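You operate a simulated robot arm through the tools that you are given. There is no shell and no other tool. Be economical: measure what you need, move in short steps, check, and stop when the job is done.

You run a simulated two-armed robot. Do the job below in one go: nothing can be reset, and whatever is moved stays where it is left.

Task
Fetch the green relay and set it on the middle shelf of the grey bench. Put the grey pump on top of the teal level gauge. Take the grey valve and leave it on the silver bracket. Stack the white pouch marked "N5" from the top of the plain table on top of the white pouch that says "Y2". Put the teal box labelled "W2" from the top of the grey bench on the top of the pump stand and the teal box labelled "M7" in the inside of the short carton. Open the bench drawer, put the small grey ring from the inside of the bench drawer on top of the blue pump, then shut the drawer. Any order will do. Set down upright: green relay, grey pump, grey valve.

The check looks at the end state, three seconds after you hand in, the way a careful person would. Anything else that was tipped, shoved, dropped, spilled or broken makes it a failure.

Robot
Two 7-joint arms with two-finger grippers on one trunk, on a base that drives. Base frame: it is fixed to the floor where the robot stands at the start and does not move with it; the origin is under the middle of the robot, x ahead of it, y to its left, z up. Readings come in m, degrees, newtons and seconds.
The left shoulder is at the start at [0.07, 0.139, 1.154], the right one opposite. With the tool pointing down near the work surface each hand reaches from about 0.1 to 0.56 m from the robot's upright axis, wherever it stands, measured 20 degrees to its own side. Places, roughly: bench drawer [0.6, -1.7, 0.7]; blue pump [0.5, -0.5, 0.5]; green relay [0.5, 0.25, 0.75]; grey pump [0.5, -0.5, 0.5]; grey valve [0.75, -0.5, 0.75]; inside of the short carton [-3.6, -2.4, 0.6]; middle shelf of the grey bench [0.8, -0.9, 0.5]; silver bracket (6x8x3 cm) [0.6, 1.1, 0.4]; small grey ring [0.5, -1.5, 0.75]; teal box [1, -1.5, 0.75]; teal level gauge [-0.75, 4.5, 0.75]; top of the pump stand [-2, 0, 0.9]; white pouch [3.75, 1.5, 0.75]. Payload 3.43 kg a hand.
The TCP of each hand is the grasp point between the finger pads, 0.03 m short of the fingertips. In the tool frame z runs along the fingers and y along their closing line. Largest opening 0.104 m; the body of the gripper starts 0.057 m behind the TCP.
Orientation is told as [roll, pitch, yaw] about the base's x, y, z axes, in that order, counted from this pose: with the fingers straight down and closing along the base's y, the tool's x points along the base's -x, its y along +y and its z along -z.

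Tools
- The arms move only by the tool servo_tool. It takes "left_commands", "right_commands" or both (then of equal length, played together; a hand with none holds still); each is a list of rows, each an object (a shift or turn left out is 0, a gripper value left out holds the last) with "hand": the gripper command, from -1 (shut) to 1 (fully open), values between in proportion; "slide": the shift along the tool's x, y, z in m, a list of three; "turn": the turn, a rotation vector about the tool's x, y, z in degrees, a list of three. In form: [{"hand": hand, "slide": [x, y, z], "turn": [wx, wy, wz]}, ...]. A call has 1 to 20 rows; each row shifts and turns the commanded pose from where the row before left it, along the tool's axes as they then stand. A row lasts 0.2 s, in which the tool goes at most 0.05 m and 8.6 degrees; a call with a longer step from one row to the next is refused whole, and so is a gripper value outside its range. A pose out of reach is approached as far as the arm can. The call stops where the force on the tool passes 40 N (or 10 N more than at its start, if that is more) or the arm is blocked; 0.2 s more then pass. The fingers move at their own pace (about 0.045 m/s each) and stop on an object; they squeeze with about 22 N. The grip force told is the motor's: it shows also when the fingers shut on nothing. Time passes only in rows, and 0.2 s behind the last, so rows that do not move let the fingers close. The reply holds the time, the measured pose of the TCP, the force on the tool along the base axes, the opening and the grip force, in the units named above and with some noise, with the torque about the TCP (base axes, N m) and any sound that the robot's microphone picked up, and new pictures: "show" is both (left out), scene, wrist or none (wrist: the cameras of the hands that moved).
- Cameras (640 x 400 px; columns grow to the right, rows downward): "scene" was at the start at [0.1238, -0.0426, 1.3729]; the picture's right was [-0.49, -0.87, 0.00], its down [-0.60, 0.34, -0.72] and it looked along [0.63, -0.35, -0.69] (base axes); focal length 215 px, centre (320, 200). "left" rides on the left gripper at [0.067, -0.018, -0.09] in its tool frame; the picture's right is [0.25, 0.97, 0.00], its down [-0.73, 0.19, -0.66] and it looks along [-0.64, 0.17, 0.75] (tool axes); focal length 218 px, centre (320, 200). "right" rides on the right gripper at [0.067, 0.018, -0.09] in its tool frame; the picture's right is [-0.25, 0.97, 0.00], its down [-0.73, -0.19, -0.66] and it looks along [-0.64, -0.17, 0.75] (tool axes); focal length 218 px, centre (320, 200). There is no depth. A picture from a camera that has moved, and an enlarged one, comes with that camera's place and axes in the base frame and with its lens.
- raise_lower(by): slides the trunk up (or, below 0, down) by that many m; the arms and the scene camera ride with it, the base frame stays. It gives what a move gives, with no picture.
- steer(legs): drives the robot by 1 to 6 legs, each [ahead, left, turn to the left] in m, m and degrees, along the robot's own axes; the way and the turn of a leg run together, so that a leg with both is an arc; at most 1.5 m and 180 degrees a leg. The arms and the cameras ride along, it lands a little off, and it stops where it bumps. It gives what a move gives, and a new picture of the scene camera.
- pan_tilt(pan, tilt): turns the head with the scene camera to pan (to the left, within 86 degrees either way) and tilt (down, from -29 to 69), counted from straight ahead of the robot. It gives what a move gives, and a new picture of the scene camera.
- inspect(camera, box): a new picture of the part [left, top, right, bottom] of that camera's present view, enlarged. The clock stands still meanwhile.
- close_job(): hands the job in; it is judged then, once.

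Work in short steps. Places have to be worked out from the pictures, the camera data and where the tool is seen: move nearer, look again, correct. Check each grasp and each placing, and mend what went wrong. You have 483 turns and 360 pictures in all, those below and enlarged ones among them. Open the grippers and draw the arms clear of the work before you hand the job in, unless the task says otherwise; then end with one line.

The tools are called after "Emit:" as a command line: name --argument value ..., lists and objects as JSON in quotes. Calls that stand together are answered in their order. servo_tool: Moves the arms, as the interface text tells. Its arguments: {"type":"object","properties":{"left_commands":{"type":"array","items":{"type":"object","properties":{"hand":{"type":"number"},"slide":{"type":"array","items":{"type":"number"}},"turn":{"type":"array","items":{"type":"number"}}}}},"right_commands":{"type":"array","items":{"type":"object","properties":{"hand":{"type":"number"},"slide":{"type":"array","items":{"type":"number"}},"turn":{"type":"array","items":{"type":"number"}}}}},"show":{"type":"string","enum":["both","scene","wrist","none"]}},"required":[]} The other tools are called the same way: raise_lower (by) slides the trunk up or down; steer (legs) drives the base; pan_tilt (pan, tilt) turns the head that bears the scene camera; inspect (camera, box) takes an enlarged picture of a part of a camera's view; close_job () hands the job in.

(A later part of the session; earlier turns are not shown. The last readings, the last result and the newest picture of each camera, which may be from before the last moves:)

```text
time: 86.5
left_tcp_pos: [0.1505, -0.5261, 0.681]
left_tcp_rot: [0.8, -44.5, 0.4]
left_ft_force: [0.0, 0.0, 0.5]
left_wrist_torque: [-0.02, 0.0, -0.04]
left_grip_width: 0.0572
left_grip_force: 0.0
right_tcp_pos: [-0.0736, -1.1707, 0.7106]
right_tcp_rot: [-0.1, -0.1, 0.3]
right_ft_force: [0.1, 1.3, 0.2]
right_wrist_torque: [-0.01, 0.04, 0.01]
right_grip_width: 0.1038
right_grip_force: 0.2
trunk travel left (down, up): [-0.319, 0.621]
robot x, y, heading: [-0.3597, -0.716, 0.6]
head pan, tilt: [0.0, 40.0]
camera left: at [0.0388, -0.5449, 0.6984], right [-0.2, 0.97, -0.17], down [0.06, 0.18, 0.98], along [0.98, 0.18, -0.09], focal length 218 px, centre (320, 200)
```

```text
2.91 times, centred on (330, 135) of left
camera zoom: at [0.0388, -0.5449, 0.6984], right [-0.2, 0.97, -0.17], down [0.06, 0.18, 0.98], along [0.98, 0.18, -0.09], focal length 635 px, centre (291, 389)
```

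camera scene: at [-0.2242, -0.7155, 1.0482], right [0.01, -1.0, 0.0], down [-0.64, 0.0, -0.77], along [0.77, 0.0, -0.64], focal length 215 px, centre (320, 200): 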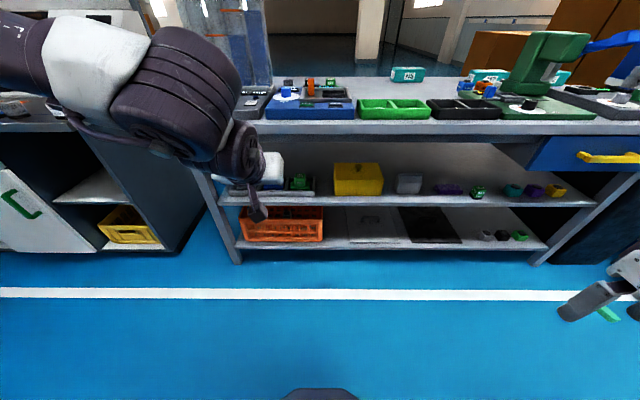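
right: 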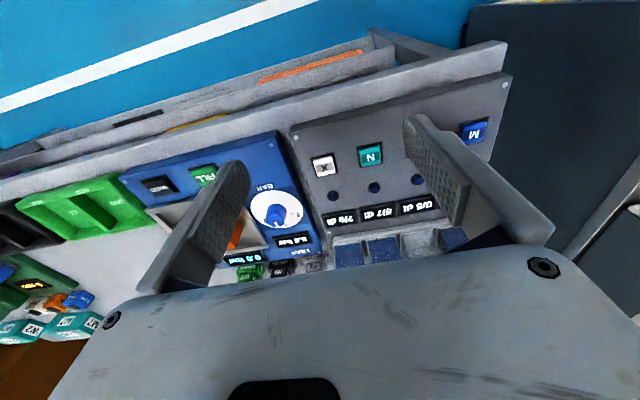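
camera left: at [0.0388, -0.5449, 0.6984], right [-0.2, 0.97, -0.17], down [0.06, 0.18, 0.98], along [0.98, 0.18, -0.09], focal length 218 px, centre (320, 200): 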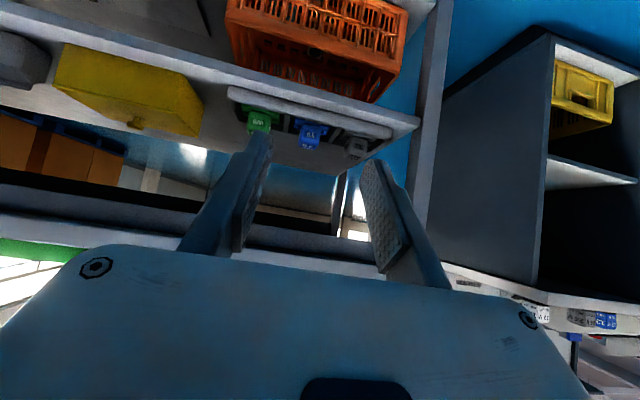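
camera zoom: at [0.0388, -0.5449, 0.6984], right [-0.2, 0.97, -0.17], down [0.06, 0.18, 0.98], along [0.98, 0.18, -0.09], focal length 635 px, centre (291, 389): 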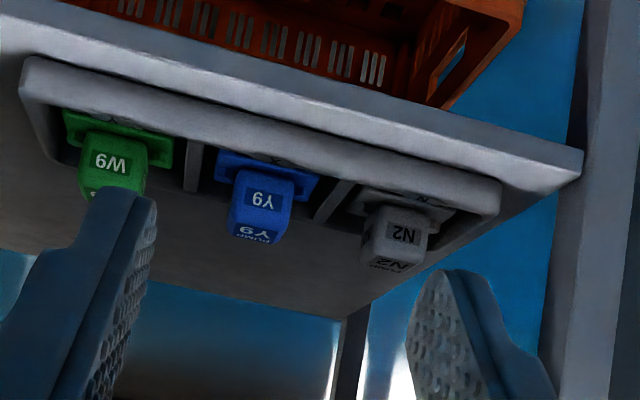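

The grey pump (N2) head is near [0.53, -0.385, 0.51]. I pitch further to 65°, raise the hand, then lower the trunk so the forearm passes under the bench top.

Emit:
servo_tool --left_commands '[{"slide": [-0.03, 0, -0.03], "hand": 0.6}, {"slide": [-0.03, 0, -0.03]}, {"slide": [-0.02, 0, -0.02]}, {"turn": [0, -8, 0]}, {"turn": [0, -8, 0]}, {"turn": [0, -4, 0]}]' --show "none"

Emit:
raise_lower --by -0.22

Emit:
steer --legs '[[0, 0.17, -0.5]]'

Emit:
servo_tool --left_commands '[{}]' --show "wrist"

```text
time: 87.9
left_tcp_pos: [0.1578, -0.5361, 0.7869]
left_tcp_rot: [1.4, -64.5, -0.3]
left_ft_force: [0.5, 1.0, -0.6]
left_wrist_torque: [0.0, -0.03, -0.02]
left_grip_width: 0.083
left_grip_force: 0.0
left hand out of reach, approached as far as the arm can: row 3, 6
right_tcp_pos: [-0.0744, -1.1715, 0.7097]
right_tcp_rot: [0.0, 0.0, 0.3]
right_ft_force: [0.0, -0.2, -0.6]
right_wrist_torque: [0.01, -0.03, 0.02]
right_grip_width: 0.104
right_grip_force: 0.0
trunk travel left (down, up): [-0.319, 0.621]
robot x, y, heading: [-0.36, -0.7128, 0.5]
head pan, tilt: [0.0, 40.0]
```

```text
time: 90.2
left_tcp_pos: [0.1579, -0.5347, 0.5657]
left_tcp_rot: [1.4, -64.3, -0.4]
left_ft_force: [0.0, -0.5, -0.1]
left_wrist_torque: [0.01, 0.02, -0.06]
left_grip_width: 0.0831
left_grip_force: 0.1
right_tcp_pos: [-0.0746, -1.1708, 0.4889]
right_tcp_rot: [0.0, 0.0, 0.3]
right_ft_force: [0.0, -0.4, -0.7]
right_wrist_torque: [0.01, 0.0, -0.03]
right_grip_width: 0.104
right_grip_force: 0.1
trunk travel left (down, up): [-0.099, 0.841]
robot x, y, heading: [-0.3615, -0.7166, 0.3]
head pan, tilt: [0.0, 40.0]
```

```text
time: 91.7
left_tcp_pos: [0.1602, -0.3733, 0.5663]
left_tcp_rot: [1.2, -64.3, -0.8]
left_ft_force: [-0.1, 0.6, 0.2]
left_wrist_torque: [0.03, -0.02, -0.01]
left_grip_width: 0.0832
left_grip_force: 0.0
right_tcp_pos: [-0.0789, -1.0053, 0.49]
right_tcp_rot: [0.0, 0.0, -0.4]
right_ft_force: [0.0, 0.2, -0.1]
right_wrist_torque: [-0.01, -0.04, -0.02]
right_grip_width: 0.1039
right_grip_force: 0.1
trunk travel left (down, up): [-0.099, 0.841]
robot x, y, heading: [-0.3633, -0.5454, -0.3]
head pan, tilt: [0.0, 40.0]
camera scene: at [-0.2245, -0.5485, 0.8282], right [0.0, -1.0, 0.0], down [-0.64, 0.0, -0.77], along [0.77, 0.0, -0.64], focal length 215 px, centre (320, 200)
```

scene: 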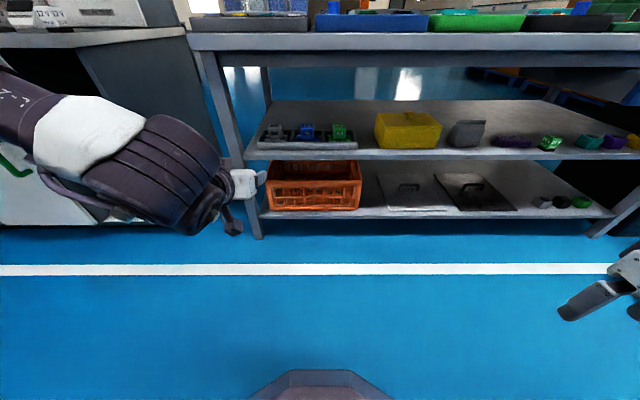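

```text
time: 92.1
left_tcp_pos: [0.1598, -0.3729, 0.5671]
left_tcp_rot: [1.4, -64.4, -0.9]
left_ft_force: [0.4, 0.3, 0.2]
left_wrist_torque: [0.0, -0.03, -0.03]
left_grip_width: 0.0834
left_grip_force: 0.1
right_tcp_pos: [-0.079, -1.0053, 0.489]
right_tcp_rot: [0.0, 0.1, -0.3]
right_ft_force: [0.6, -0.3, 0.2]
right_wrist_torque: [-0.01, 0.0, 0.01]
right_grip_width: 0.1041
right_grip_force: 0.2
trunk travel left (down, up): [-0.099, 0.841]
robot x, y, heading: [-0.3648, -0.5491, -0.3]
head pan, tilt: [0.0, 40.0]
camera left: at [0.0492, -0.3901, 0.5441], right [-0.12, 0.97, -0.22], down [-0.28, 0.18, 0.94], along [0.95, 0.17, 0.25], focal length 218 px, centre (320, 200)
```

left: 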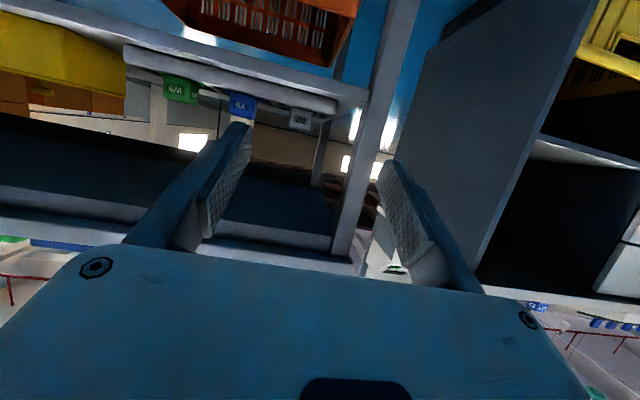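

Now the scene camera sees the tray. Zoom for coordinates.

Emit:
inspect --camera "scene" --box '[200, 30, 380, 250]'

Emit:
inspect --camera "scene" --box '[245, 100, 375, 170]'

```text
1.82 times, centred on (290, 140) of scene
camera zoom: at [-0.2245, -0.5487, 0.8281], right [0.0, -1.0, 0.0], down [-0.64, 0.0, -0.77], along [0.77, 0.0, -0.64], focal length 391 px, centre (374, 309)
```

zoom: 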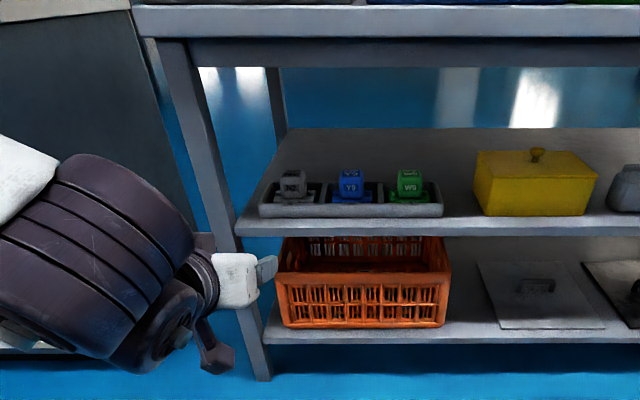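

```text
4.92 times, centred on (310, 135) of scene
camera zoom: at [-0.2245, -0.5487, 0.8281], right [0.0, -1.0, 0.0], down [-0.64, 0.0, -0.77], along [0.77, 0.0, -0.64], focal length 1058 px, centre (369, 520)
```

zoom: 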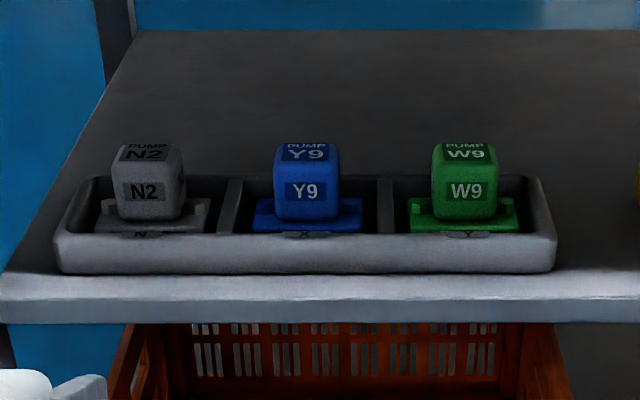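

The right hand suits better here (its forearm stays in open space, the left one would meet the bench leg). I back away, return the left hand to vertical and raised, and prepare the right hand.

Emit:
steer --legs '[[-0.2, 0, 0]]'

Emit:
servo_tool --left_commands '[{"turn": [0, 8, 0]}, {"turn": [0, 8, 0]}, {"turn": [0, 8, 0]}, {"turn": [0, 8, 0]}, {"turn": [0, 8, 0]}, {"turn": [0, 8, 0]}, {"turn": [0, 8, 0]}, {"turn": [0, 8, 0]}, {"slide": [0.03, 0, -0.03]}, {"slide": [0.03, 0, -0.03]}, {"slide": [0.03, 0, -0.03]}, {"slide": [0.03, 0, -0.03]}]' --show "scene"

```text
time: 93.7
left_tcp_pos: [-0.0404, -0.3736, 0.5661]
left_tcp_rot: [1.5, -64.3, -1.0]
left_ft_force: [0.7, -0.4, -0.2]
left_wrist_torque: [0.01, -0.02, -0.03]
left_grip_width: 0.0833
left_grip_force: 0.1
right_tcp_pos: [-0.28, -1.0057, 0.4902]
right_tcp_rot: [0.0, -0.1, -0.2]
right_ft_force: [0.2, -0.2, 0.1]
right_wrist_torque: [-0.01, -0.05, -0.04]
right_grip_width: 0.1041
right_grip_force: 0.0
trunk travel left (down, up): [-0.099, 0.841]
robot x, y, heading: [-0.5627, -0.5445, -0.4]
head pan, tilt: [0.0, 40.0]
camera scene: at [-0.4256, -0.548, 0.8282], right [-0.01, -1.0, 0.0], down [-0.64, 0.0, -0.77], along [0.77, 0.0, -0.64], focal length 215 px, centre (320, 200)
```

scene: 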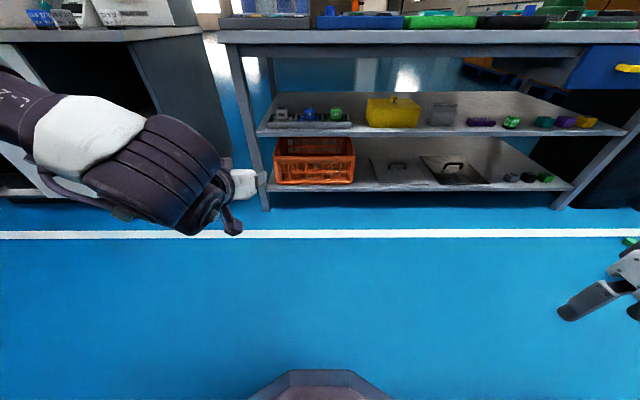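

```text
time: 96.3
left_tcp_pos: [-0.2249, -0.4499, 0.6434]
left_tcp_rot: [0.9, -4.2, -1.9]
left_ft_force: [0.9, -0.2, -0.3]
left_wrist_torque: [-0.01, 0.03, 0.0]
left_grip_width: 0.0831
left_grip_force: 0.1
left hand out of reach, approached as far as the arm can: row 3, 4, 5, 6, 7, 8
right_tcp_pos: [-0.2805, -1.0057, 0.4905]
right_tcp_rot: [-0.1, 0.0, -0.4]
right_ft_force: [-0.5, -0.8, 0.0]
right_wrist_torque: [0.03, 0.0, 0.0]
right_grip_width: 0.1042
right_grip_force: 0.0
trunk travel left (down, up): [-0.099, 0.841]
robot x, y, heading: [-0.563, -0.5412, -0.2]
head pan, tilt: [0.0, 40.0]
camera scene: at [-0.4256, -0.548, 0.8282], right [-0.01, -1.0, 0.0], down [-0.64, 0.0, -0.77], along [0.77, 0.0, -0.64], focal length 215 px, centre (320, 200)
```

scene: 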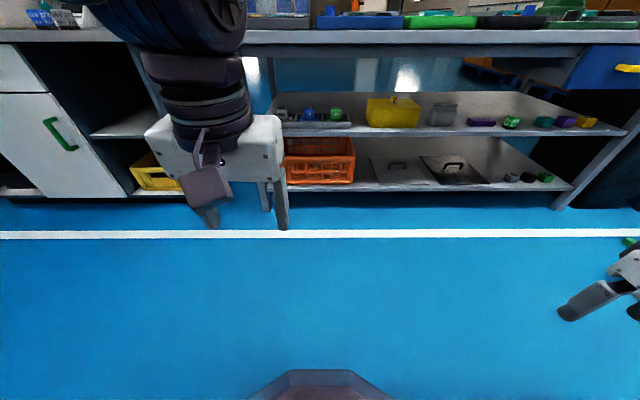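

Left is parked. I bring the right hand inward/forward and pitch it to 65°.

Emit:
servo_tool --left_commands '[{"slide": [0, 0.03, 0]}, {"slide": [0, 0.03, 0]}, {"slide": [0, 0.03, 0]}, {}, {}, {}, {}, {}, {}, {}, {}, {}, {}, {}, {}]' --right_commands '[{"slide": [-0.025, 0.035, -0.02]}, {"slide": [-0.025, 0.035, -0.02]}, {"slide": [-0.025, 0.035, -0.02]}, {"slide": [-0.025, 0.035, -0.02]}, {"slide": [-0.025, 0.035, -0.02]}, {"slide": [-0.025, 0.035, 0]}, {"slide": [-0.025, 0.035, 0]}, {"turn": [0, -8.2, 0]}, {"turn": [0, -8.2, 0]}, {"turn": [0, -8.2, 0]}, {"turn": [0, -8.2, 0]}, {"turn": [0, -8.2, 0]}, {"turn": [0, -8.2, 0]}, {"turn": [0, -8.2, 0]}, {"turn": [0, -8, 0]}]' --show "both"

```text
time: 99.5
left_tcp_pos: [-0.2508, -0.3853, 0.6366]
left_tcp_rot: [0.8, -4.3, -1.7]
left_ft_force: [-0.9, -0.4, 1.2]
left_wrist_torque: [-0.01, 0.01, 0.02]
left_grip_width: 0.0831
left_grip_force: 0.0
left hand out of reach, approached as far as the arm can: row 2, 3
right_tcp_pos: [-0.0742, -0.8244, 0.6233]
right_tcp_rot: [0.2, -65.3, -0.4]
right_ft_force: [-0.2, -0.8, 0.0]
right_wrist_torque: [0.03, 0.03, 0.01]
right_grip_width: 0.1042
right_grip_force: 0.0
right hand out of reach, approached as far as the arm can: row 7, 10, 11, 12, 13, 14, 15
trunk travel left (down, up): [-0.099, 0.841]
robot x, y, heading: [-0.5646, -0.543, -0.5]
head pan, tilt: [0.0, 40.0]
camera scene: at [-0.4255, -0.548, 0.8281], right [-0.01, -1.0, 0.0], down [-0.64, 0.0, -0.77], along [0.77, 0.0, -0.64], focal length 215 px, centre (320, 200)
camera right: at [-0.1844, -0.8059, 0.5993], right [0.11, 0.97, 0.23], down [-0.29, -0.19, 0.94], along [0.95, -0.17, 0.26], focal length 218 px, centre (320, 200)
camera left: at [-0.3243, -0.4018, 0.7202], right [-0.22, 0.97, 0.0], down [0.68, 0.16, 0.71], along [0.69, 0.16, -0.7], focal length 218 px, centre (320, 200)
```

scene: 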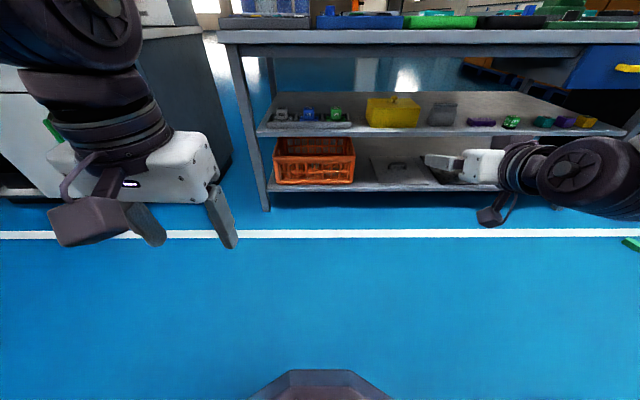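
right: 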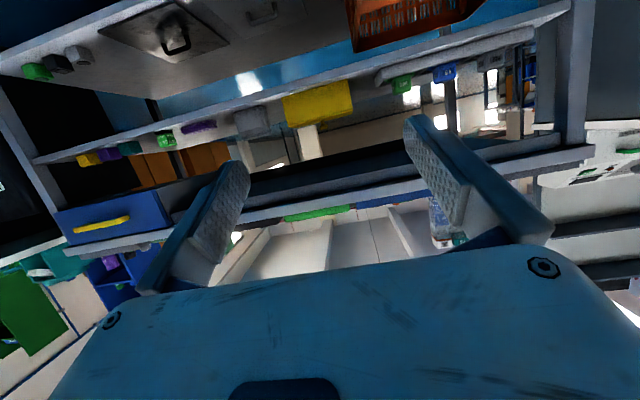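
left: 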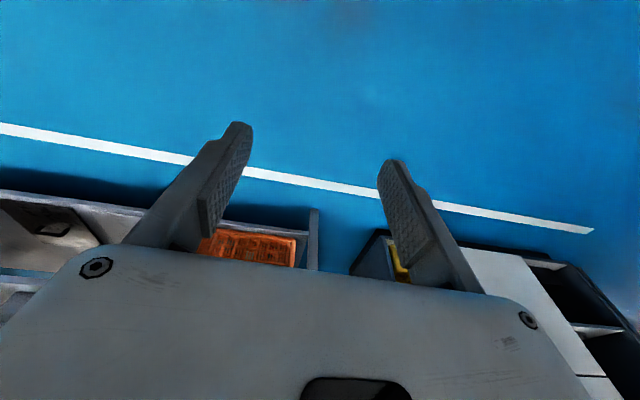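

Right hand is ready at 65°. I drive left 0.43 and ahead 0.3 so the hand faces the grey pump.

Emit:
steer --legs '[[0, 0.43, 0.4], [0.3, 0, 0]]'

Emit:
servo_tool --right_commands '[{"hand": 0.6}]' --show "wrist"

```text
time: 103.8
left_tcp_pos: [0.0555, 0.0527, 0.6373]
left_tcp_rot: [1.0, -4.3, -1.2]
left_ft_force: [-0.1, -0.5, 0.7]
left_wrist_torque: [-0.05, 0.0, 0.06]
left_grip_width: 0.0832
left_grip_force: 0.0
right_tcp_pos: [0.2341, -0.3839, 0.6232]
right_tcp_rot: [0.1, -65.2, 0.1]
right_ft_force: [0.1, -0.2, -0.4]
right_wrist_torque: [-0.01, -0.01, -0.02]
right_grip_width: 0.1041
right_grip_force: 0.0
trunk travel left (down, up): [-0.099, 0.841]
robot x, y, heading: [-0.2565, -0.1074, 0.1]
head pan, tilt: [0.0, 40.0]
camera scene: at [-0.1191, -0.1111, 0.8281], right [0.0, -1.0, 0.0], down [-0.64, 0.0, -0.77], along [0.77, 0.0, -0.64], focal length 215 px, centre (320, 200)
```

scene: 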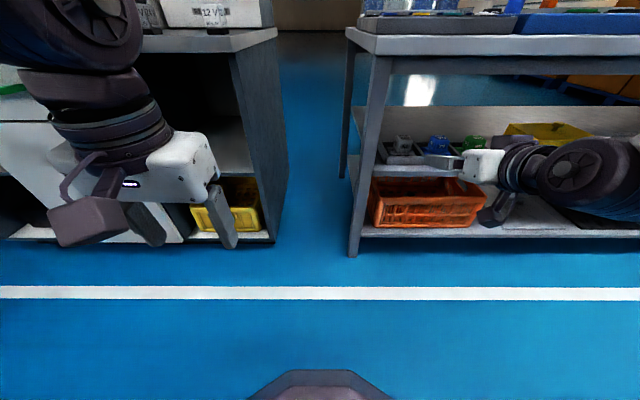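

```text
time: 104.2
left_tcp_pos: [0.0556, 0.0528, 0.6372]
left_tcp_rot: [0.9, -4.3, -1.1]
left_ft_force: [-0.4, -0.6, -0.2]
left_wrist_torque: [0.01, -0.03, 0.0]
left_grip_width: 0.083
left_grip_force: 0.0
right_tcp_pos: [0.2345, -0.3835, 0.6225]
right_tcp_rot: [0.1, -65.3, 0.2]
right_ft_force: [0.3, 0.3, -0.5]
right_wrist_torque: [-0.01, 0.02, -0.02]
right_grip_width: 0.0832
right_grip_force: 0.1
trunk travel left (down, up): [-0.099, 0.841]
robot x, y, heading: [-0.2544, -0.1093, 0.0]
head pan, tilt: [0.0, 40.0]
camera right: at [0.1241, -0.3668, 0.5994], right [0.1, 0.97, 0.23], down [-0.29, -0.19, 0.94], along [0.95, -0.16, 0.26], focal length 218 px, centre (320, 200)
```

right: 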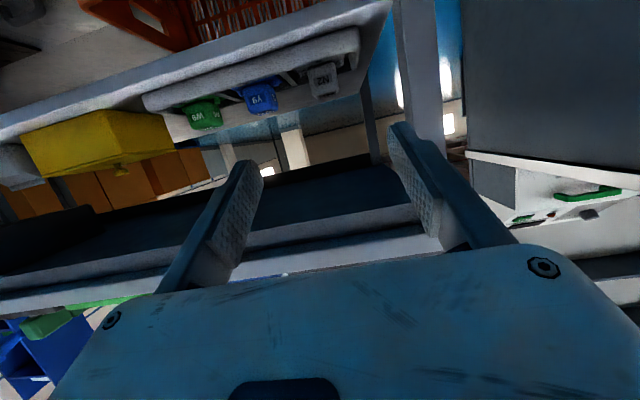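

Pump y ≈ -0.386 matches the hand. I lower 8 cm and drive ahead 0.2 to look nearer.

Emit:
servo_tool --right_commands '[{"slide": [0.037, 0, 0.017]}, {"slide": [0.037, 0, 0.017]}]' --show "none"

Emit:
steer --legs '[[0.2, 0, 0]]'

Emit:
servo_tool --right_commands '[{}]' --show "wrist"

```text
time: 104.8
left_tcp_pos: [0.0557, 0.0526, 0.6368]
left_tcp_rot: [1.0, -4.3, -1.3]
left_ft_force: [-1.1, -0.4, 0.5]
left_wrist_torque: [-0.02, 0.01, -0.03]
left_grip_width: 0.0834
left_grip_force: 0.0
right_tcp_pos: [0.2518, -0.3897, 0.5447]
right_tcp_rot: [-0.1, -65.3, 0.2]
right_ft_force: [-0.5, 0.0, 0.8]
right_wrist_torque: [0.01, 0.0, 0.0]
right_grip_width: 0.0832
right_grip_force: 0.0
right hand out of reach, approached as far as the arm can: row 1, 2
trunk travel left (down, up): [-0.099, 0.841]
robot x, y, heading: [-0.2518, -0.106, 0.4]
head pan, tilt: [0.0, 40.0]
```

```text
time: 106.4
left_tcp_pos: [0.2528, 0.0508, 0.6364]
left_tcp_rot: [1.0, -4.3, -1.4]
left_ft_force: [0.5, -0.3, -1.1]
left_wrist_torque: [0.02, 0.02, -0.01]
left_grip_width: 0.0831
left_grip_force: 0.1
right_tcp_pos: [0.4475, -0.3925, 0.5458]
right_tcp_rot: [0.2, -65.2, 0.1]
right_ft_force: [-0.6, -0.4, -0.6]
right_wrist_torque: [0.02, 0.04, -0.03]
right_grip_width: 0.0834
right_grip_force: 0.0
trunk travel left (down, up): [-0.099, 0.841]
robot x, y, heading: [-0.0567, -0.1105, -0.3]
head pan, tilt: [0.0, 40.0]
camera scene: at [0.0778, -0.1111, 0.8281], right [0.0, -1.0, 0.0], down [-0.64, 0.0, -0.77], along [0.77, 0.0, -0.64], focal length 215 px, centre (320, 200)
```

scene: 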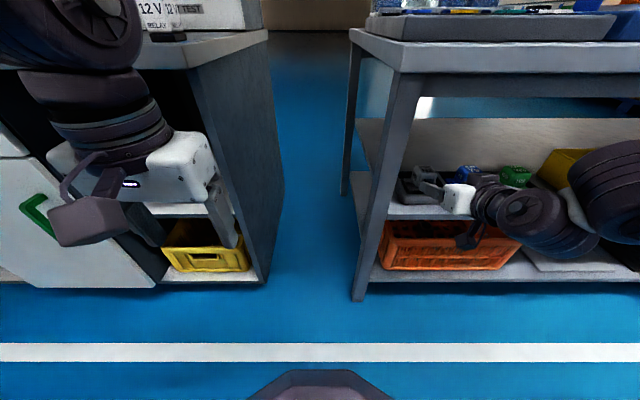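

```text
time: 106.8
left_tcp_pos: [0.2535, 0.0529, 0.6369]
left_tcp_rot: [0.9, -4.2, -1.4]
left_ft_force: [-0.3, -1.0, 0.7]
left_wrist_torque: [0.0, 0.01, 0.03]
left_grip_width: 0.0834
left_grip_force: 0.1
right_tcp_pos: [0.4479, -0.3916, 0.5446]
right_tcp_rot: [0.2, -65.3, -0.1]
right_ft_force: [0.1, 0.9, -0.3]
right_wrist_torque: [0.05, 0.02, 0.01]
right_grip_width: 0.0833
right_grip_force: 0.1
trunk travel left (down, up): [-0.099, 0.841]
robot x, y, heading: [-0.0599, -0.1106, 0.0]
head pan, tilt: [0.0, 40.0]
camera right: at [0.337, -0.3737, 0.5217], right [0.11, 0.97, 0.23], down [-0.29, -0.19, 0.94], along [0.95, -0.17, 0.26], focal length 218 px, centre (320, 200)
```

right: 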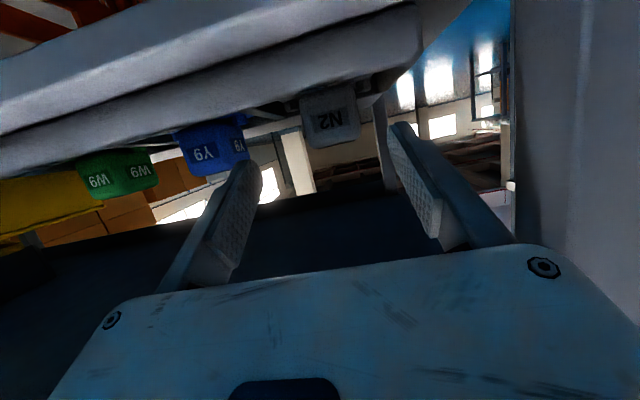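

Head centre y≈-0.381, top ≈0.531. I shift +1 cm in y, lower slightly and advance with the arm.

Emit:
servo_tool --right_commands '[{"slide": [0.0145, 0.01, 0.0067]}, {"slide": [-0.0168, 0, 0.0363]}, {"slide": [-0.0126, 0, 0.0272]}]' --show "wrist"

```text
time: 107.6
left_tcp_pos: [0.2523, 0.0518, 0.6358]
left_tcp_rot: [0.9, -4.2, -1.4]
left_ft_force: [-0.2, 0.0, 0.6]
left_wrist_torque: [0.01, -0.01, -0.01]
left_grip_width: 0.0835
left_grip_force: 0.2
right_tcp_pos: [0.5196, -0.3822, 0.5288]
right_tcp_rot: [-0.1, -65.2, 0.0]
right_ft_force: [-0.2, -1.1, -0.8]
right_wrist_torque: [-0.03, 0.04, -0.05]
right_grip_width: 0.083
right_grip_force: 0.1
right hand out of reach, approached as far as the arm can: row 1
trunk travel left (down, up): [-0.099, 0.841]
robot x, y, heading: [-0.064, -0.1126, 0.2]
head pan, tilt: [0.0, 40.0]
camera right: at [0.4098, -0.3645, 0.5064], right [0.11, 0.97, 0.23], down [-0.29, -0.19, 0.94], along [0.95, -0.17, 0.26], focal length 218 px, centre (320, 200)
```

right: 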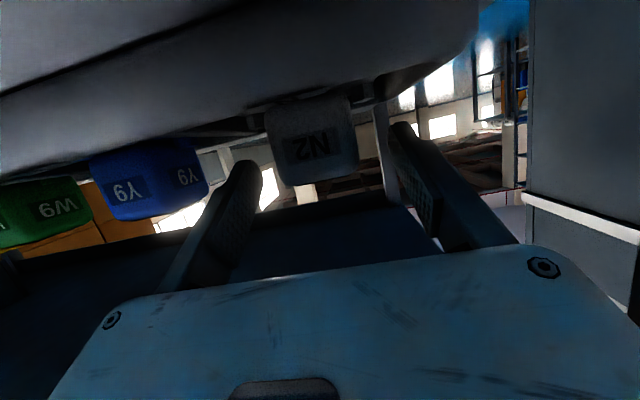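

Aligned. I lower 12 mm and advance 2.5 cm.

Emit:
servo_tool --right_commands '[{"slide": [-0.0105, 0, 0.0227]}, {"slide": [0.0109, 0, 0.005]}]' --show "wrist"

```text
time: 108.2
left_tcp_pos: [0.2526, 0.0518, 0.6367]
left_tcp_rot: [1.1, -4.3, -1.4]
left_ft_force: [-0.1, 0.2, 0.3]
left_wrist_torque: [-0.01, -0.02, 0.02]
left_grip_width: 0.0831
left_grip_force: 0.1
right_tcp_pos: [0.5453, -0.3839, 0.5182]
right_tcp_rot: [0.1, -65.4, 0.0]
right_ft_force: [0.5, 0.1, -1.0]
right_wrist_torque: [-0.01, -0.03, 0.03]
right_grip_width: 0.0833
right_grip_force: 0.0
trunk travel left (down, up): [-0.099, 0.841]
robot x, y, heading: [-0.0586, -0.1073, -0.1]
head pan, tilt: [0.0, 40.0]
camera right: at [0.4359, -0.3646, 0.4946], right [0.11, 0.97, 0.23], down [-0.29, -0.19, 0.94], along [0.95, -0.17, 0.26], focal length 218 px, centre (320, 200)
```

right: 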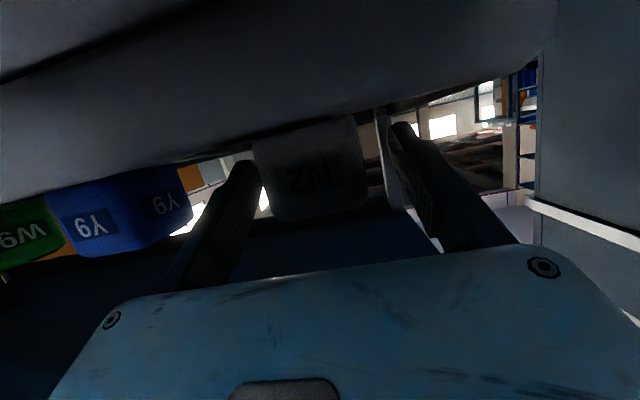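

Head is between the fingers. Close.

Emit:
servo_tool --right_commands '[{"hand": -1}, {}, {}, {}, {}]' --show "wrist"

```text
time: 109.4
left_tcp_pos: [0.254, 0.0519, 0.6359]
left_tcp_rot: [0.9, -4.3, -1.5]
left_ft_force: [-0.1, -0.6, 0.2]
left_wrist_torque: [-0.02, 0.02, -0.01]
left_grip_width: 0.0829
left_grip_force: 0.1
right_tcp_pos: [0.5451, -0.3829, 0.5185]
right_tcp_rot: [0.2, -65.3, 0.0]
right_ft_force: [-0.1, -1.0, 0.2]
right_wrist_torque: [-0.06, -0.06, -0.01]
right_grip_width: 0.0479
right_grip_force: 21.9
trunk travel left (down, up): [-0.099, 0.841]
robot x, y, heading: [-0.0594, -0.1148, -0.0]
head pan, tilt: [0.0, 40.0]
camera right: at [0.4356, -0.3646, 0.4946], right [0.11, 0.97, 0.23], down [-0.29, -0.19, 0.94], along [0.95, -0.17, 0.26], focal length 218 px, centre (320, 200)
```

right: 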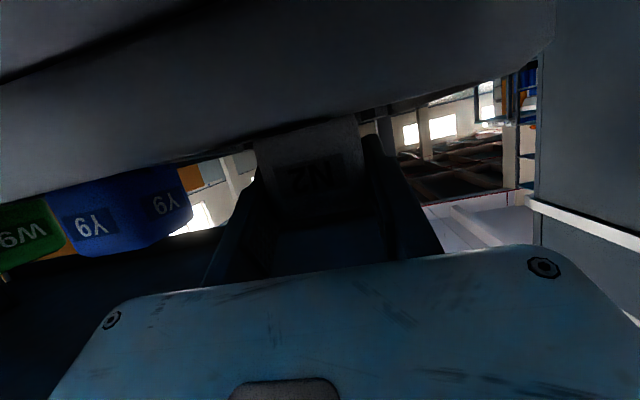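

Gripped at 48 mm. I lift 5 cm.

Emit:
servo_tool --right_commands '[{"slide": [-0.018, 0, -0.0084]}, {"slide": [-0.027, 0, -0.0126]}]' --show "both"

```text
time: 110.0
left_tcp_pos: [0.2522, 0.0514, 0.6355]
left_tcp_rot: [1.0, -4.3, -1.3]
left_ft_force: [-0.1, -0.5, 0.2]
left_wrist_torque: [-0.01, -0.02, -0.05]
left_grip_width: 0.0832
left_grip_force: 0.1
right_tcp_pos: [0.5452, -0.3828, 0.5663]
right_tcp_rot: [0.0, -65.3, 0.0]
right_ft_force: [-1.6, 0.0, -4.6]
right_wrist_torque: [0.02, 0.03, -0.01]
right_grip_width: 0.0476
right_grip_force: 21.8
trunk travel left (down, up): [-0.099, 0.841]
robot x, y, heading: [-0.0615, -0.1086, -0.2]
head pan, tilt: [0.0, 40.0]
camera scene: at [0.0779, -0.1112, 0.8281], right [0.0, -1.0, 0.0], down [-0.64, 0.0, -0.77], along [0.77, 0.0, -0.64], focal length 215 px, centre (320, 200)
camera right: at [0.4359, -0.3648, 0.5446], right [0.11, 0.97, 0.23], down [-0.29, -0.19, 0.94], along [0.95, -0.17, 0.26], focal length 218 px, centre (320, 200)
```

scene: 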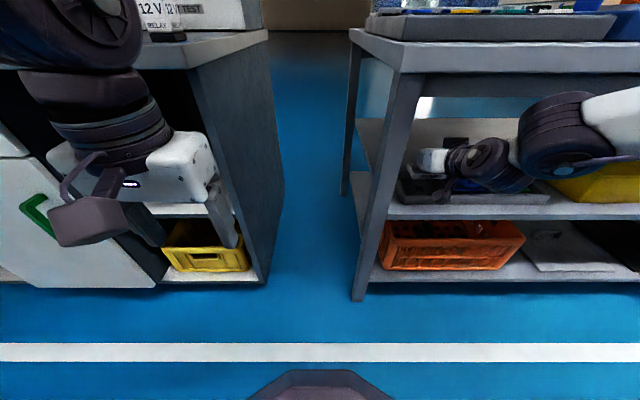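
right: 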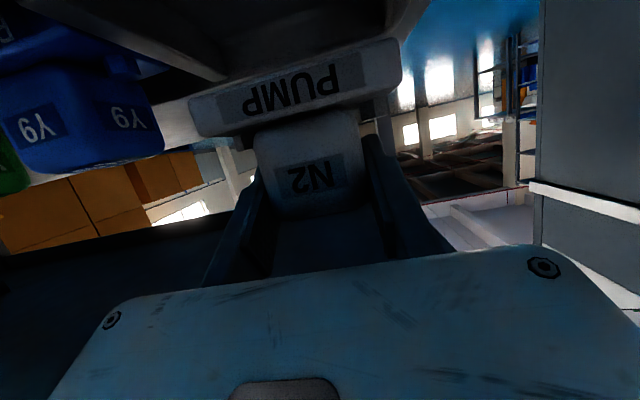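

The pump is clear of the tray (4.6 N). I back out of the shelf, raise the trunk, and survey the room.

Emit:
steer --legs '[[-0.5, 0, 0]]'

Emit:
raise_lower --by 0.75

Emit:
pan_tilt --pan -10 --tilt 20

Emit:
pan_tilt --pan 50 --tilt 20

Emit:
pan_tilt --pan 86 --tilt 20

Emit:
pan_tilt --pan -75 --tilt 20

```text
time: 113.0
left_tcp_pos: [-0.2604, 0.051, 0.6362]
left_tcp_rot: [1.0, -4.2, -1.7]
left_ft_force: [0.5, -0.1, -0.7]
left_wrist_torque: [0.0, 0.02, 0.01]
left_grip_width: 0.0832
left_grip_force: 0.1
right_tcp_pos: [0.03, -0.3847, 0.5684]
right_tcp_rot: [0.1, -65.4, -0.5]
right_ft_force: [-0.1, 0.7, -3.6]
right_wrist_torque: [-0.02, 0.01, -0.01]
right_grip_width: 0.0475
right_grip_force: 21.3
trunk travel left (down, up): [-0.099, 0.841]
robot x, y, heading: [-0.5724, -0.1088, -0.2]
head pan, tilt: [0.0, 40.0]
camera scene: at [-0.4368, -0.1108, 0.8281], right [-0.01, -1.0, 0.0], down [-0.64, 0.0, -0.77], along [0.77, 0.0, -0.64], focal length 215 px, centre (320, 200)
```

scene: 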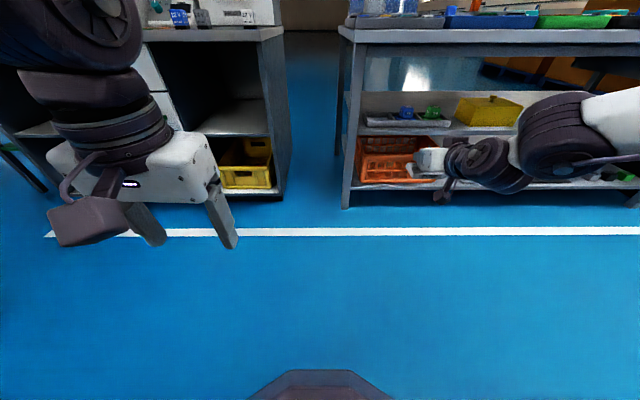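

```text
refused: 0.75 is not a number from -0.4 to 0.4
```

```text
time: 113.8
left_tcp_pos: [-0.2606, 0.0506, 0.636]
left_tcp_rot: [1.0, -4.3, -1.7]
left_ft_force: [0.1, -0.1, -0.3]
left_wrist_torque: [-0.03, 0.0, 0.0]
left_grip_width: 0.0831
left_grip_force: 0.1
right_tcp_pos: [0.0298, -0.386, 0.5678]
right_tcp_rot: [0.0, -65.2, -0.4]
right_ft_force: [0.5, -0.3, -2.7]
right_wrist_torque: [-0.02, 0.02, -0.04]
right_grip_width: 0.0478
right_grip_force: 22.1
trunk travel left (down, up): [-0.099, 0.841]
robot x, y, heading: [-0.5721, -0.1085, -0.5]
head pan, tilt: [-10.0, 20.0]
camera scene: at [-0.4301, -0.127, 0.8594], right [-0.18, -0.98, 0.0], down [-0.34, 0.06, -0.94], along [0.92, -0.17, -0.34], focal length 215 px, centre (320, 200)
```

scene: 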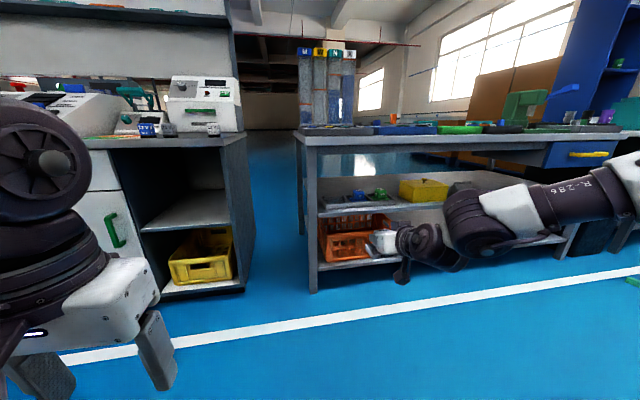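

```text
time: 115.1
left_tcp_pos: [-0.2609, 0.0507, 0.6366]
left_tcp_rot: [0.9, -4.1, -1.7]
left_ft_force: [-0.3, -0.2, 0.8]
left_wrist_torque: [-0.02, -0.01, 0.01]
left_grip_width: 0.0833
left_grip_force: 0.0
right_tcp_pos: [0.0294, -0.3852, 0.5681]
right_tcp_rot: [0.0, -65.2, -0.3]
right_ft_force: [0.0, 0.4, -3.0]
right_wrist_torque: [-0.01, 0.02, -0.01]
right_grip_width: 0.0478
right_grip_force: 21.4
trunk travel left (down, up): [-0.099, 0.841]
robot x, y, heading: [-0.5704, -0.1101, -0.4]
head pan, tilt: [50.0, 20.0]
camera scene: at [-0.4614, -0.0394, 0.8595], right [0.76, -0.65, 0.0], down [-0.22, -0.26, -0.94], along [0.61, 0.72, -0.34], focal length 215 px, centre (320, 200)
```

scene: 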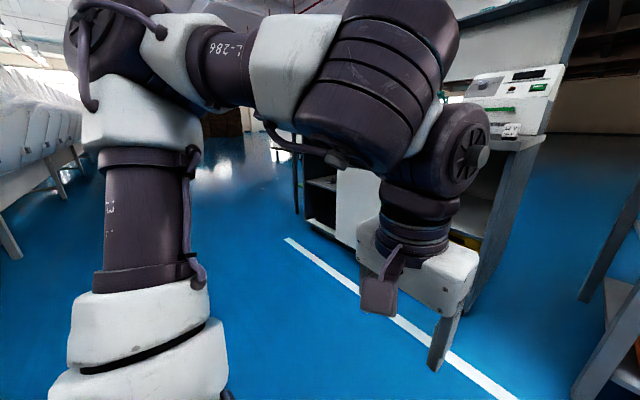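

```text
time: 116.2
left_tcp_pos: [-0.2615, 0.0514, 0.6361]
left_tcp_rot: [1.1, -4.2, -1.7]
left_ft_force: [-0.1, 0.3, -0.4]
left_wrist_torque: [-0.02, -0.01, 0.03]
left_grip_width: 0.0833
left_grip_force: 0.1
right_tcp_pos: [0.0308, -0.3855, 0.5675]
right_tcp_rot: [0.1, -65.2, -0.4]
right_ft_force: [0.5, 1.0, -4.3]
right_wrist_torque: [0.0, 0.02, 0.03]
right_grip_width: 0.0478
right_grip_force: 21.8
trunk travel left (down, up): [-0.099, 0.841]
robot x, y, heading: [-0.5726, -0.1079, -0.4]
head pan, tilt: [85.9, 20.0]
camera scene: at [-0.5145, -0.0176, 0.8596], right [1.0, -0.08, 0.0], down [-0.03, -0.34, -0.94], along [0.07, 0.94, -0.34], focal length 215 px, centre (320, 200)
```

scene: 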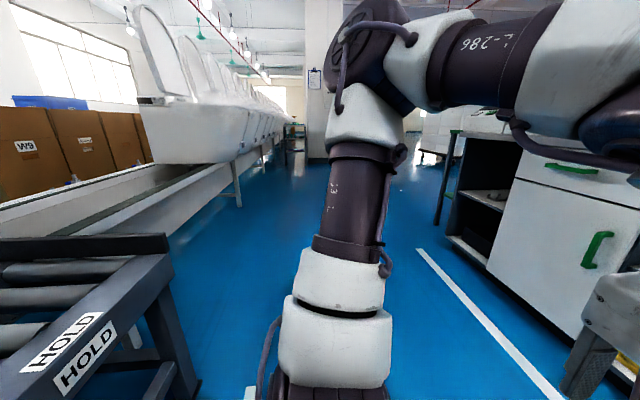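

```text
time: 118.6
left_tcp_pos: [-0.2615, 0.0511, 0.6359]
left_tcp_rot: [0.9, -4.1, -1.7]
left_ft_force: [-1.4, 0.4, -0.3]
left_wrist_torque: [-0.01, -0.01, 0.0]
left_grip_width: 0.0834
left_grip_force: 0.0
right_tcp_pos: [0.0303, -0.3845, 0.5673]
right_tcp_rot: [0.1, -65.3, -0.4]
right_ft_force: [0.1, 0.0, -4.2]
right_wrist_torque: [-0.03, 0.01, -0.01]
right_grip_width: 0.0478
right_grip_force: 21.6
trunk travel left (down, up): [-0.099, 0.841]
robot x, y, heading: [-0.5746, -0.112, -0.4]
head pan, tilt: [-75.0, 20.0]
camera scene: at [-0.498, -0.2005, 0.8595], right [-0.97, -0.25, 0.0], down [-0.09, 0.33, -0.94], along [0.24, -0.91, -0.34], focal length 215 px, centre (320, 200)
```

scene: 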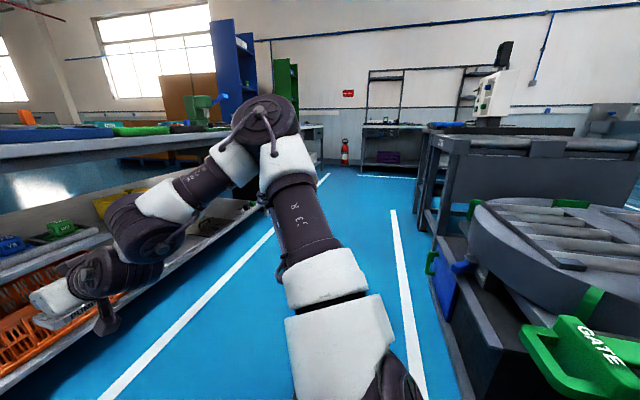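

I raise the trunk, move toward the aisle middle, and travel left in steps while looking ahead.

Emit:
raise_lower --by 0.4

Emit:
steer --legs '[[0.2, 0, 0], [0, 1.0, 0]]'

Emit:
pan_tilt --pan 80 --tilt 25

```text
time: 122.5
left_tcp_pos: [-0.2605, 0.0506, 1.0355]
left_tcp_rot: [0.9, -4.2, -1.8]
left_ft_force: [0.3, -0.4, -0.1]
left_wrist_torque: [-0.02, 0.03, -0.02]
left_grip_width: 0.0832
left_grip_force: 0.0
right_tcp_pos: [0.03, -0.3861, 0.9684]
right_tcp_rot: [0.0, -65.2, -0.4]
right_ft_force: [0.3, 1.2, -3.3]
right_wrist_torque: [0.01, 0.05, -0.01]
right_grip_width: 0.0477
right_grip_force: 22.2
trunk travel left (down, up): [-0.499, 0.441]
robot x, y, heading: [-0.5761, -0.1128, -0.1]
head pan, tilt: [-75.0, 20.0]
```

```text
time: 128.8
left_tcp_pos: [-0.0614, 1.0412, 1.0364]
left_tcp_rot: [1.0, -4.2, -1.2]
left_ft_force: [0.2, -0.1, 0.0]
left_wrist_torque: [0.02, 0.03, -0.02]
left_grip_width: 0.0834
left_grip_force: 0.1
right_tcp_pos: [0.2319, 0.6066, 0.9676]
right_tcp_rot: [0.1, -65.2, 0.2]
right_ft_force: [-0.7, 0.0, -3.0]
right_wrist_torque: [0.01, 0.01, 0.01]
right_grip_width: 0.0476
right_grip_force: 22.5
trunk travel left (down, up): [-0.499, 0.441]
robot x, y, heading: [-0.3736, 0.8784, 0.2]
head pan, tilt: [-75.0, 20.0]
camera scene: at [-0.2975, 0.7863, 1.2595], right [-0.96, -0.26, 0.0], down [-0.09, 0.33, -0.94], along [0.25, -0.91, -0.34], focal length 215 px, centre (320, 200)
```

scene: 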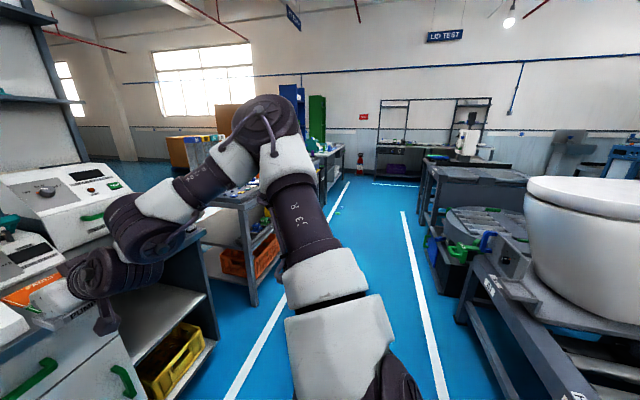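

```text
time: 131.2
left_tcp_pos: [-0.0626, 1.0403, 1.0368]
left_tcp_rot: [1.0, -4.2, -1.3]
left_ft_force: [0.3, -0.4, -0.8]
left_wrist_torque: [-0.03, 0.0, -0.03]
left_grip_width: 0.0833
left_grip_force: 0.1
right_tcp_pos: [0.2308, 0.606, 0.967]
right_tcp_rot: [0.0, -65.3, 0.1]
right_ft_force: [0.3, 0.2, -3.9]
right_wrist_torque: [0.02, 0.05, -0.01]
right_grip_width: 0.0477
right_grip_force: 22.0
trunk travel left (down, up): [-0.499, 0.441]
robot x, y, heading: [-0.3752, 0.8792, 0.2]
head pan, tilt: [80.0, 25.0]
camera scene: at [-0.3063, 0.9668, 1.2515], right [0.99, -0.17, 0.0], down [-0.07, -0.42, -0.91], along [0.15, 0.89, -0.42], focal length 215 px, centre (320, 200)
```

scene: 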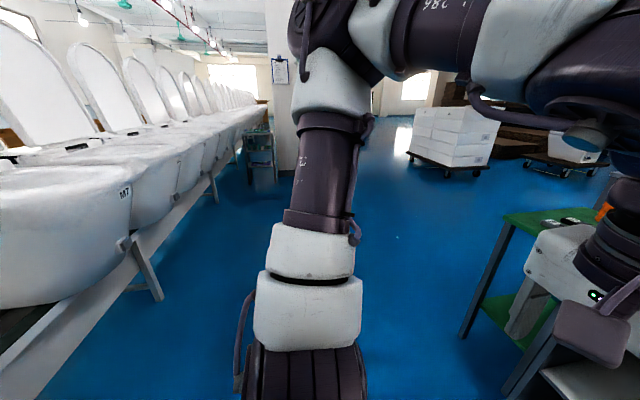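

I look at the green-topped cart near the relay table, where the bracket should be.

Emit:
pan_tilt --pan 25 --tilt 45

Emit:
servo_tool --left_commands '[{}]' --show "wrist"

```text
time: 132.4
left_tcp_pos: [-0.0628, 1.0399, 1.0363]
left_tcp_rot: [1.0, -4.2, -1.2]
left_ft_force: [-0.1, 0.6, 0.0]
left_wrist_torque: [0.02, 0.04, -0.01]
left_grip_width: 0.0828
left_grip_force: 0.0
right_tcp_pos: [0.2328, 0.6061, 0.9669]
right_tcp_rot: [0.0, -65.1, 0.0]
right_ft_force: [0.3, -0.6, -3.4]
right_wrist_torque: [-0.02, 0.02, -0.02]
right_grip_width: 0.0475
right_grip_force: 22.3
trunk travel left (down, up): [-0.499, 0.441]
robot x, y, heading: [-0.3715, 0.877, 0.0]
head pan, tilt: [25.0, 45.0]
camera scene: at [-0.2484, 0.9107, 1.2209], right [0.43, -0.9, 0.0], down [-0.64, -0.3, -0.71], along [0.64, 0.3, -0.71], focal length 215 px, centre (320, 200)
```

scene: 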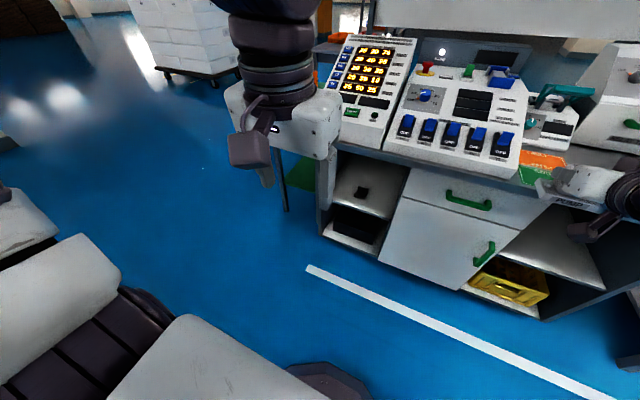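

```text
time: 132.8
left_tcp_pos: [-0.0634, 1.0394, 1.0368]
left_tcp_rot: [0.9, -4.2, -1.1]
left_ft_force: [-0.7, -0.2, -1.7]
left_wrist_torque: [0.0, -0.01, -0.03]
left_grip_width: 0.0829
left_grip_force: 0.0
right_tcp_pos: [0.2325, 0.607, 0.9675]
right_tcp_rot: [0.1, -65.2, 0.2]
right_ft_force: [-0.2, -0.1, -3.1]
right_wrist_torque: [-0.02, -0.02, 0.0]
right_grip_width: 0.0476
right_grip_force: 22.6
trunk travel left (down, up): [-0.499, 0.441]
robot x, y, heading: [-0.3762, 0.8757, 0.1]
head pan, tilt: [25.0, 45.0]
camera left: at [-0.1372, 1.0234, 1.1201], right [-0.23, 0.97, 0.0], down [0.68, 0.17, 0.71], along [0.69, 0.16, -0.7], focal length 218 px, centre (320, 200)
```

left: 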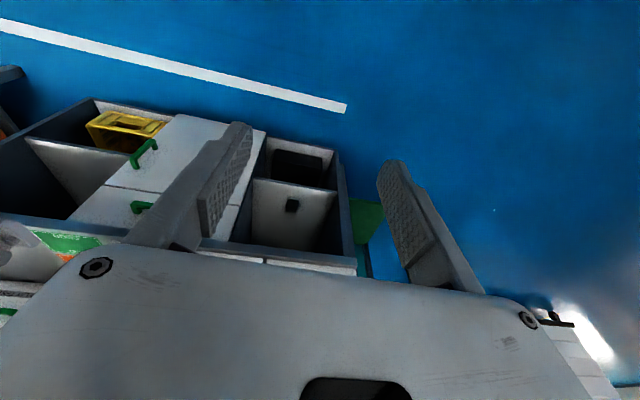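

A small bracket appears in the console's left cubby. Zoom on it.

Emit:
inspect --camera "scene" --box '[310, 140, 430, 260]'

Emit:
inspect --camera "left" --box '[220, 130, 370, 270]'

```text
3.33 times, centred on (370, 200) of scene
camera zoom: at [-0.2484, 0.9107, 1.2208], right [0.43, -0.9, 0.0], down [-0.64, -0.3, -0.71], along [0.64, 0.3, -0.71], focal length 716 px, centre (153, 200)
```

zoom: 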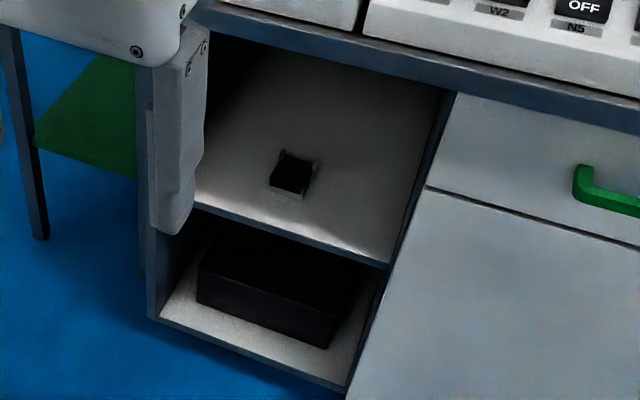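

```text
2.86 times, centred on (295, 200) of left
camera zoom: at [-0.1372, 1.0234, 1.1201], right [-0.23, 0.97, 0.0], down [0.68, 0.17, 0.71], along [0.69, 0.16, -0.7], focal length 624 px, centre (391, 200)
```

zoom: 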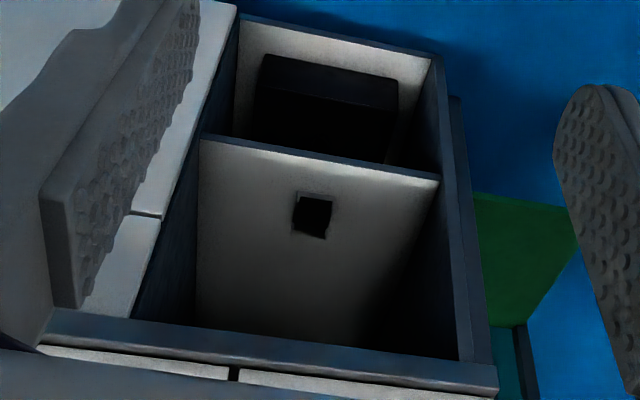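

Bracket noted. I continue left along the aisle toward the gauge.

Emit:
steer --legs '[[0, 1.5, 0], [0, 0.4, 0]]'

Emit:
pan_tilt --pan 86 --tilt 30

```text
time: 142.3
left_tcp_pos: [-0.056, 2.921, 1.0356]
left_tcp_rot: [0.9, -4.3, -2.0]
left_ft_force: [-0.7, -0.4, 0.1]
left_wrist_torque: [-0.04, 0.01, 0.0]
left_grip_width: 0.0832
left_grip_force: 0.0
right_tcp_pos: [0.2336, 2.484, 0.9671]
right_tcp_rot: [0.0, -65.2, -0.6]
right_ft_force: [0.0, 0.4, -4.1]
right_wrist_torque: [0.02, 0.03, 0.01]
right_grip_width: 0.0475
right_grip_force: 22.0
trunk travel left (down, up): [-0.499, 0.441]
robot x, y, heading: [-0.3729, 2.7643, -0.5]
head pan, tilt: [25.0, 45.0]
camera scene: at [-0.2435, 2.7955, 1.2208], right [0.41, -0.91, 0.0], down [-0.64, -0.29, -0.71], along [0.64, 0.29, -0.71], focal length 215 px, centre (320, 200)
```

scene: 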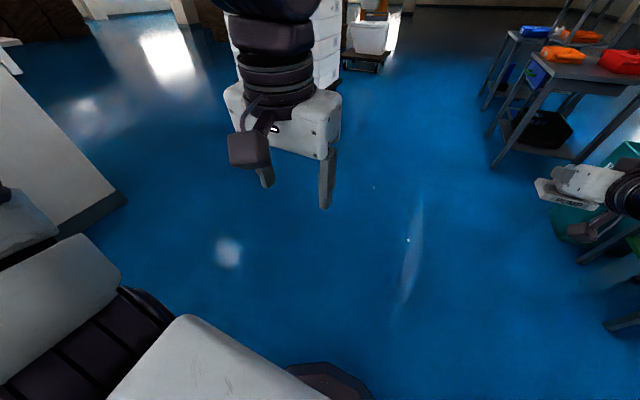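

```text
time: 143.6
left_tcp_pos: [-0.0556, 2.9221, 1.0364]
left_tcp_rot: [1.0, -4.3, -2.0]
left_ft_force: [0.2, -0.1, 0.0]
left_wrist_torque: [0.01, 0.01, -0.02]
left_grip_width: 0.0832
left_grip_force: 0.0
right_tcp_pos: [0.2333, 2.4841, 0.9674]
right_tcp_rot: [0.1, -65.2, -0.6]
right_ft_force: [-0.3, -1.2, -3.6]
right_wrist_torque: [-0.01, -0.01, 0.0]
right_grip_width: 0.0478
right_grip_force: 22.3
trunk travel left (down, up): [-0.499, 0.441]
robot x, y, heading: [-0.3687, 2.7635, -0.8]
head pan, tilt: [85.9, 30.0]
camera scene: at [-0.3102, 2.8517, 1.2435], right [1.0, -0.08, 0.0], down [-0.04, -0.5, -0.87], along [0.07, 0.86, -0.5], focal length 215 px, centre (320, 200)
```

scene: 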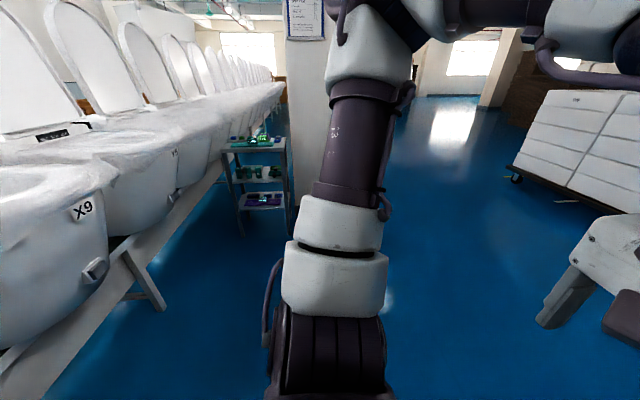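

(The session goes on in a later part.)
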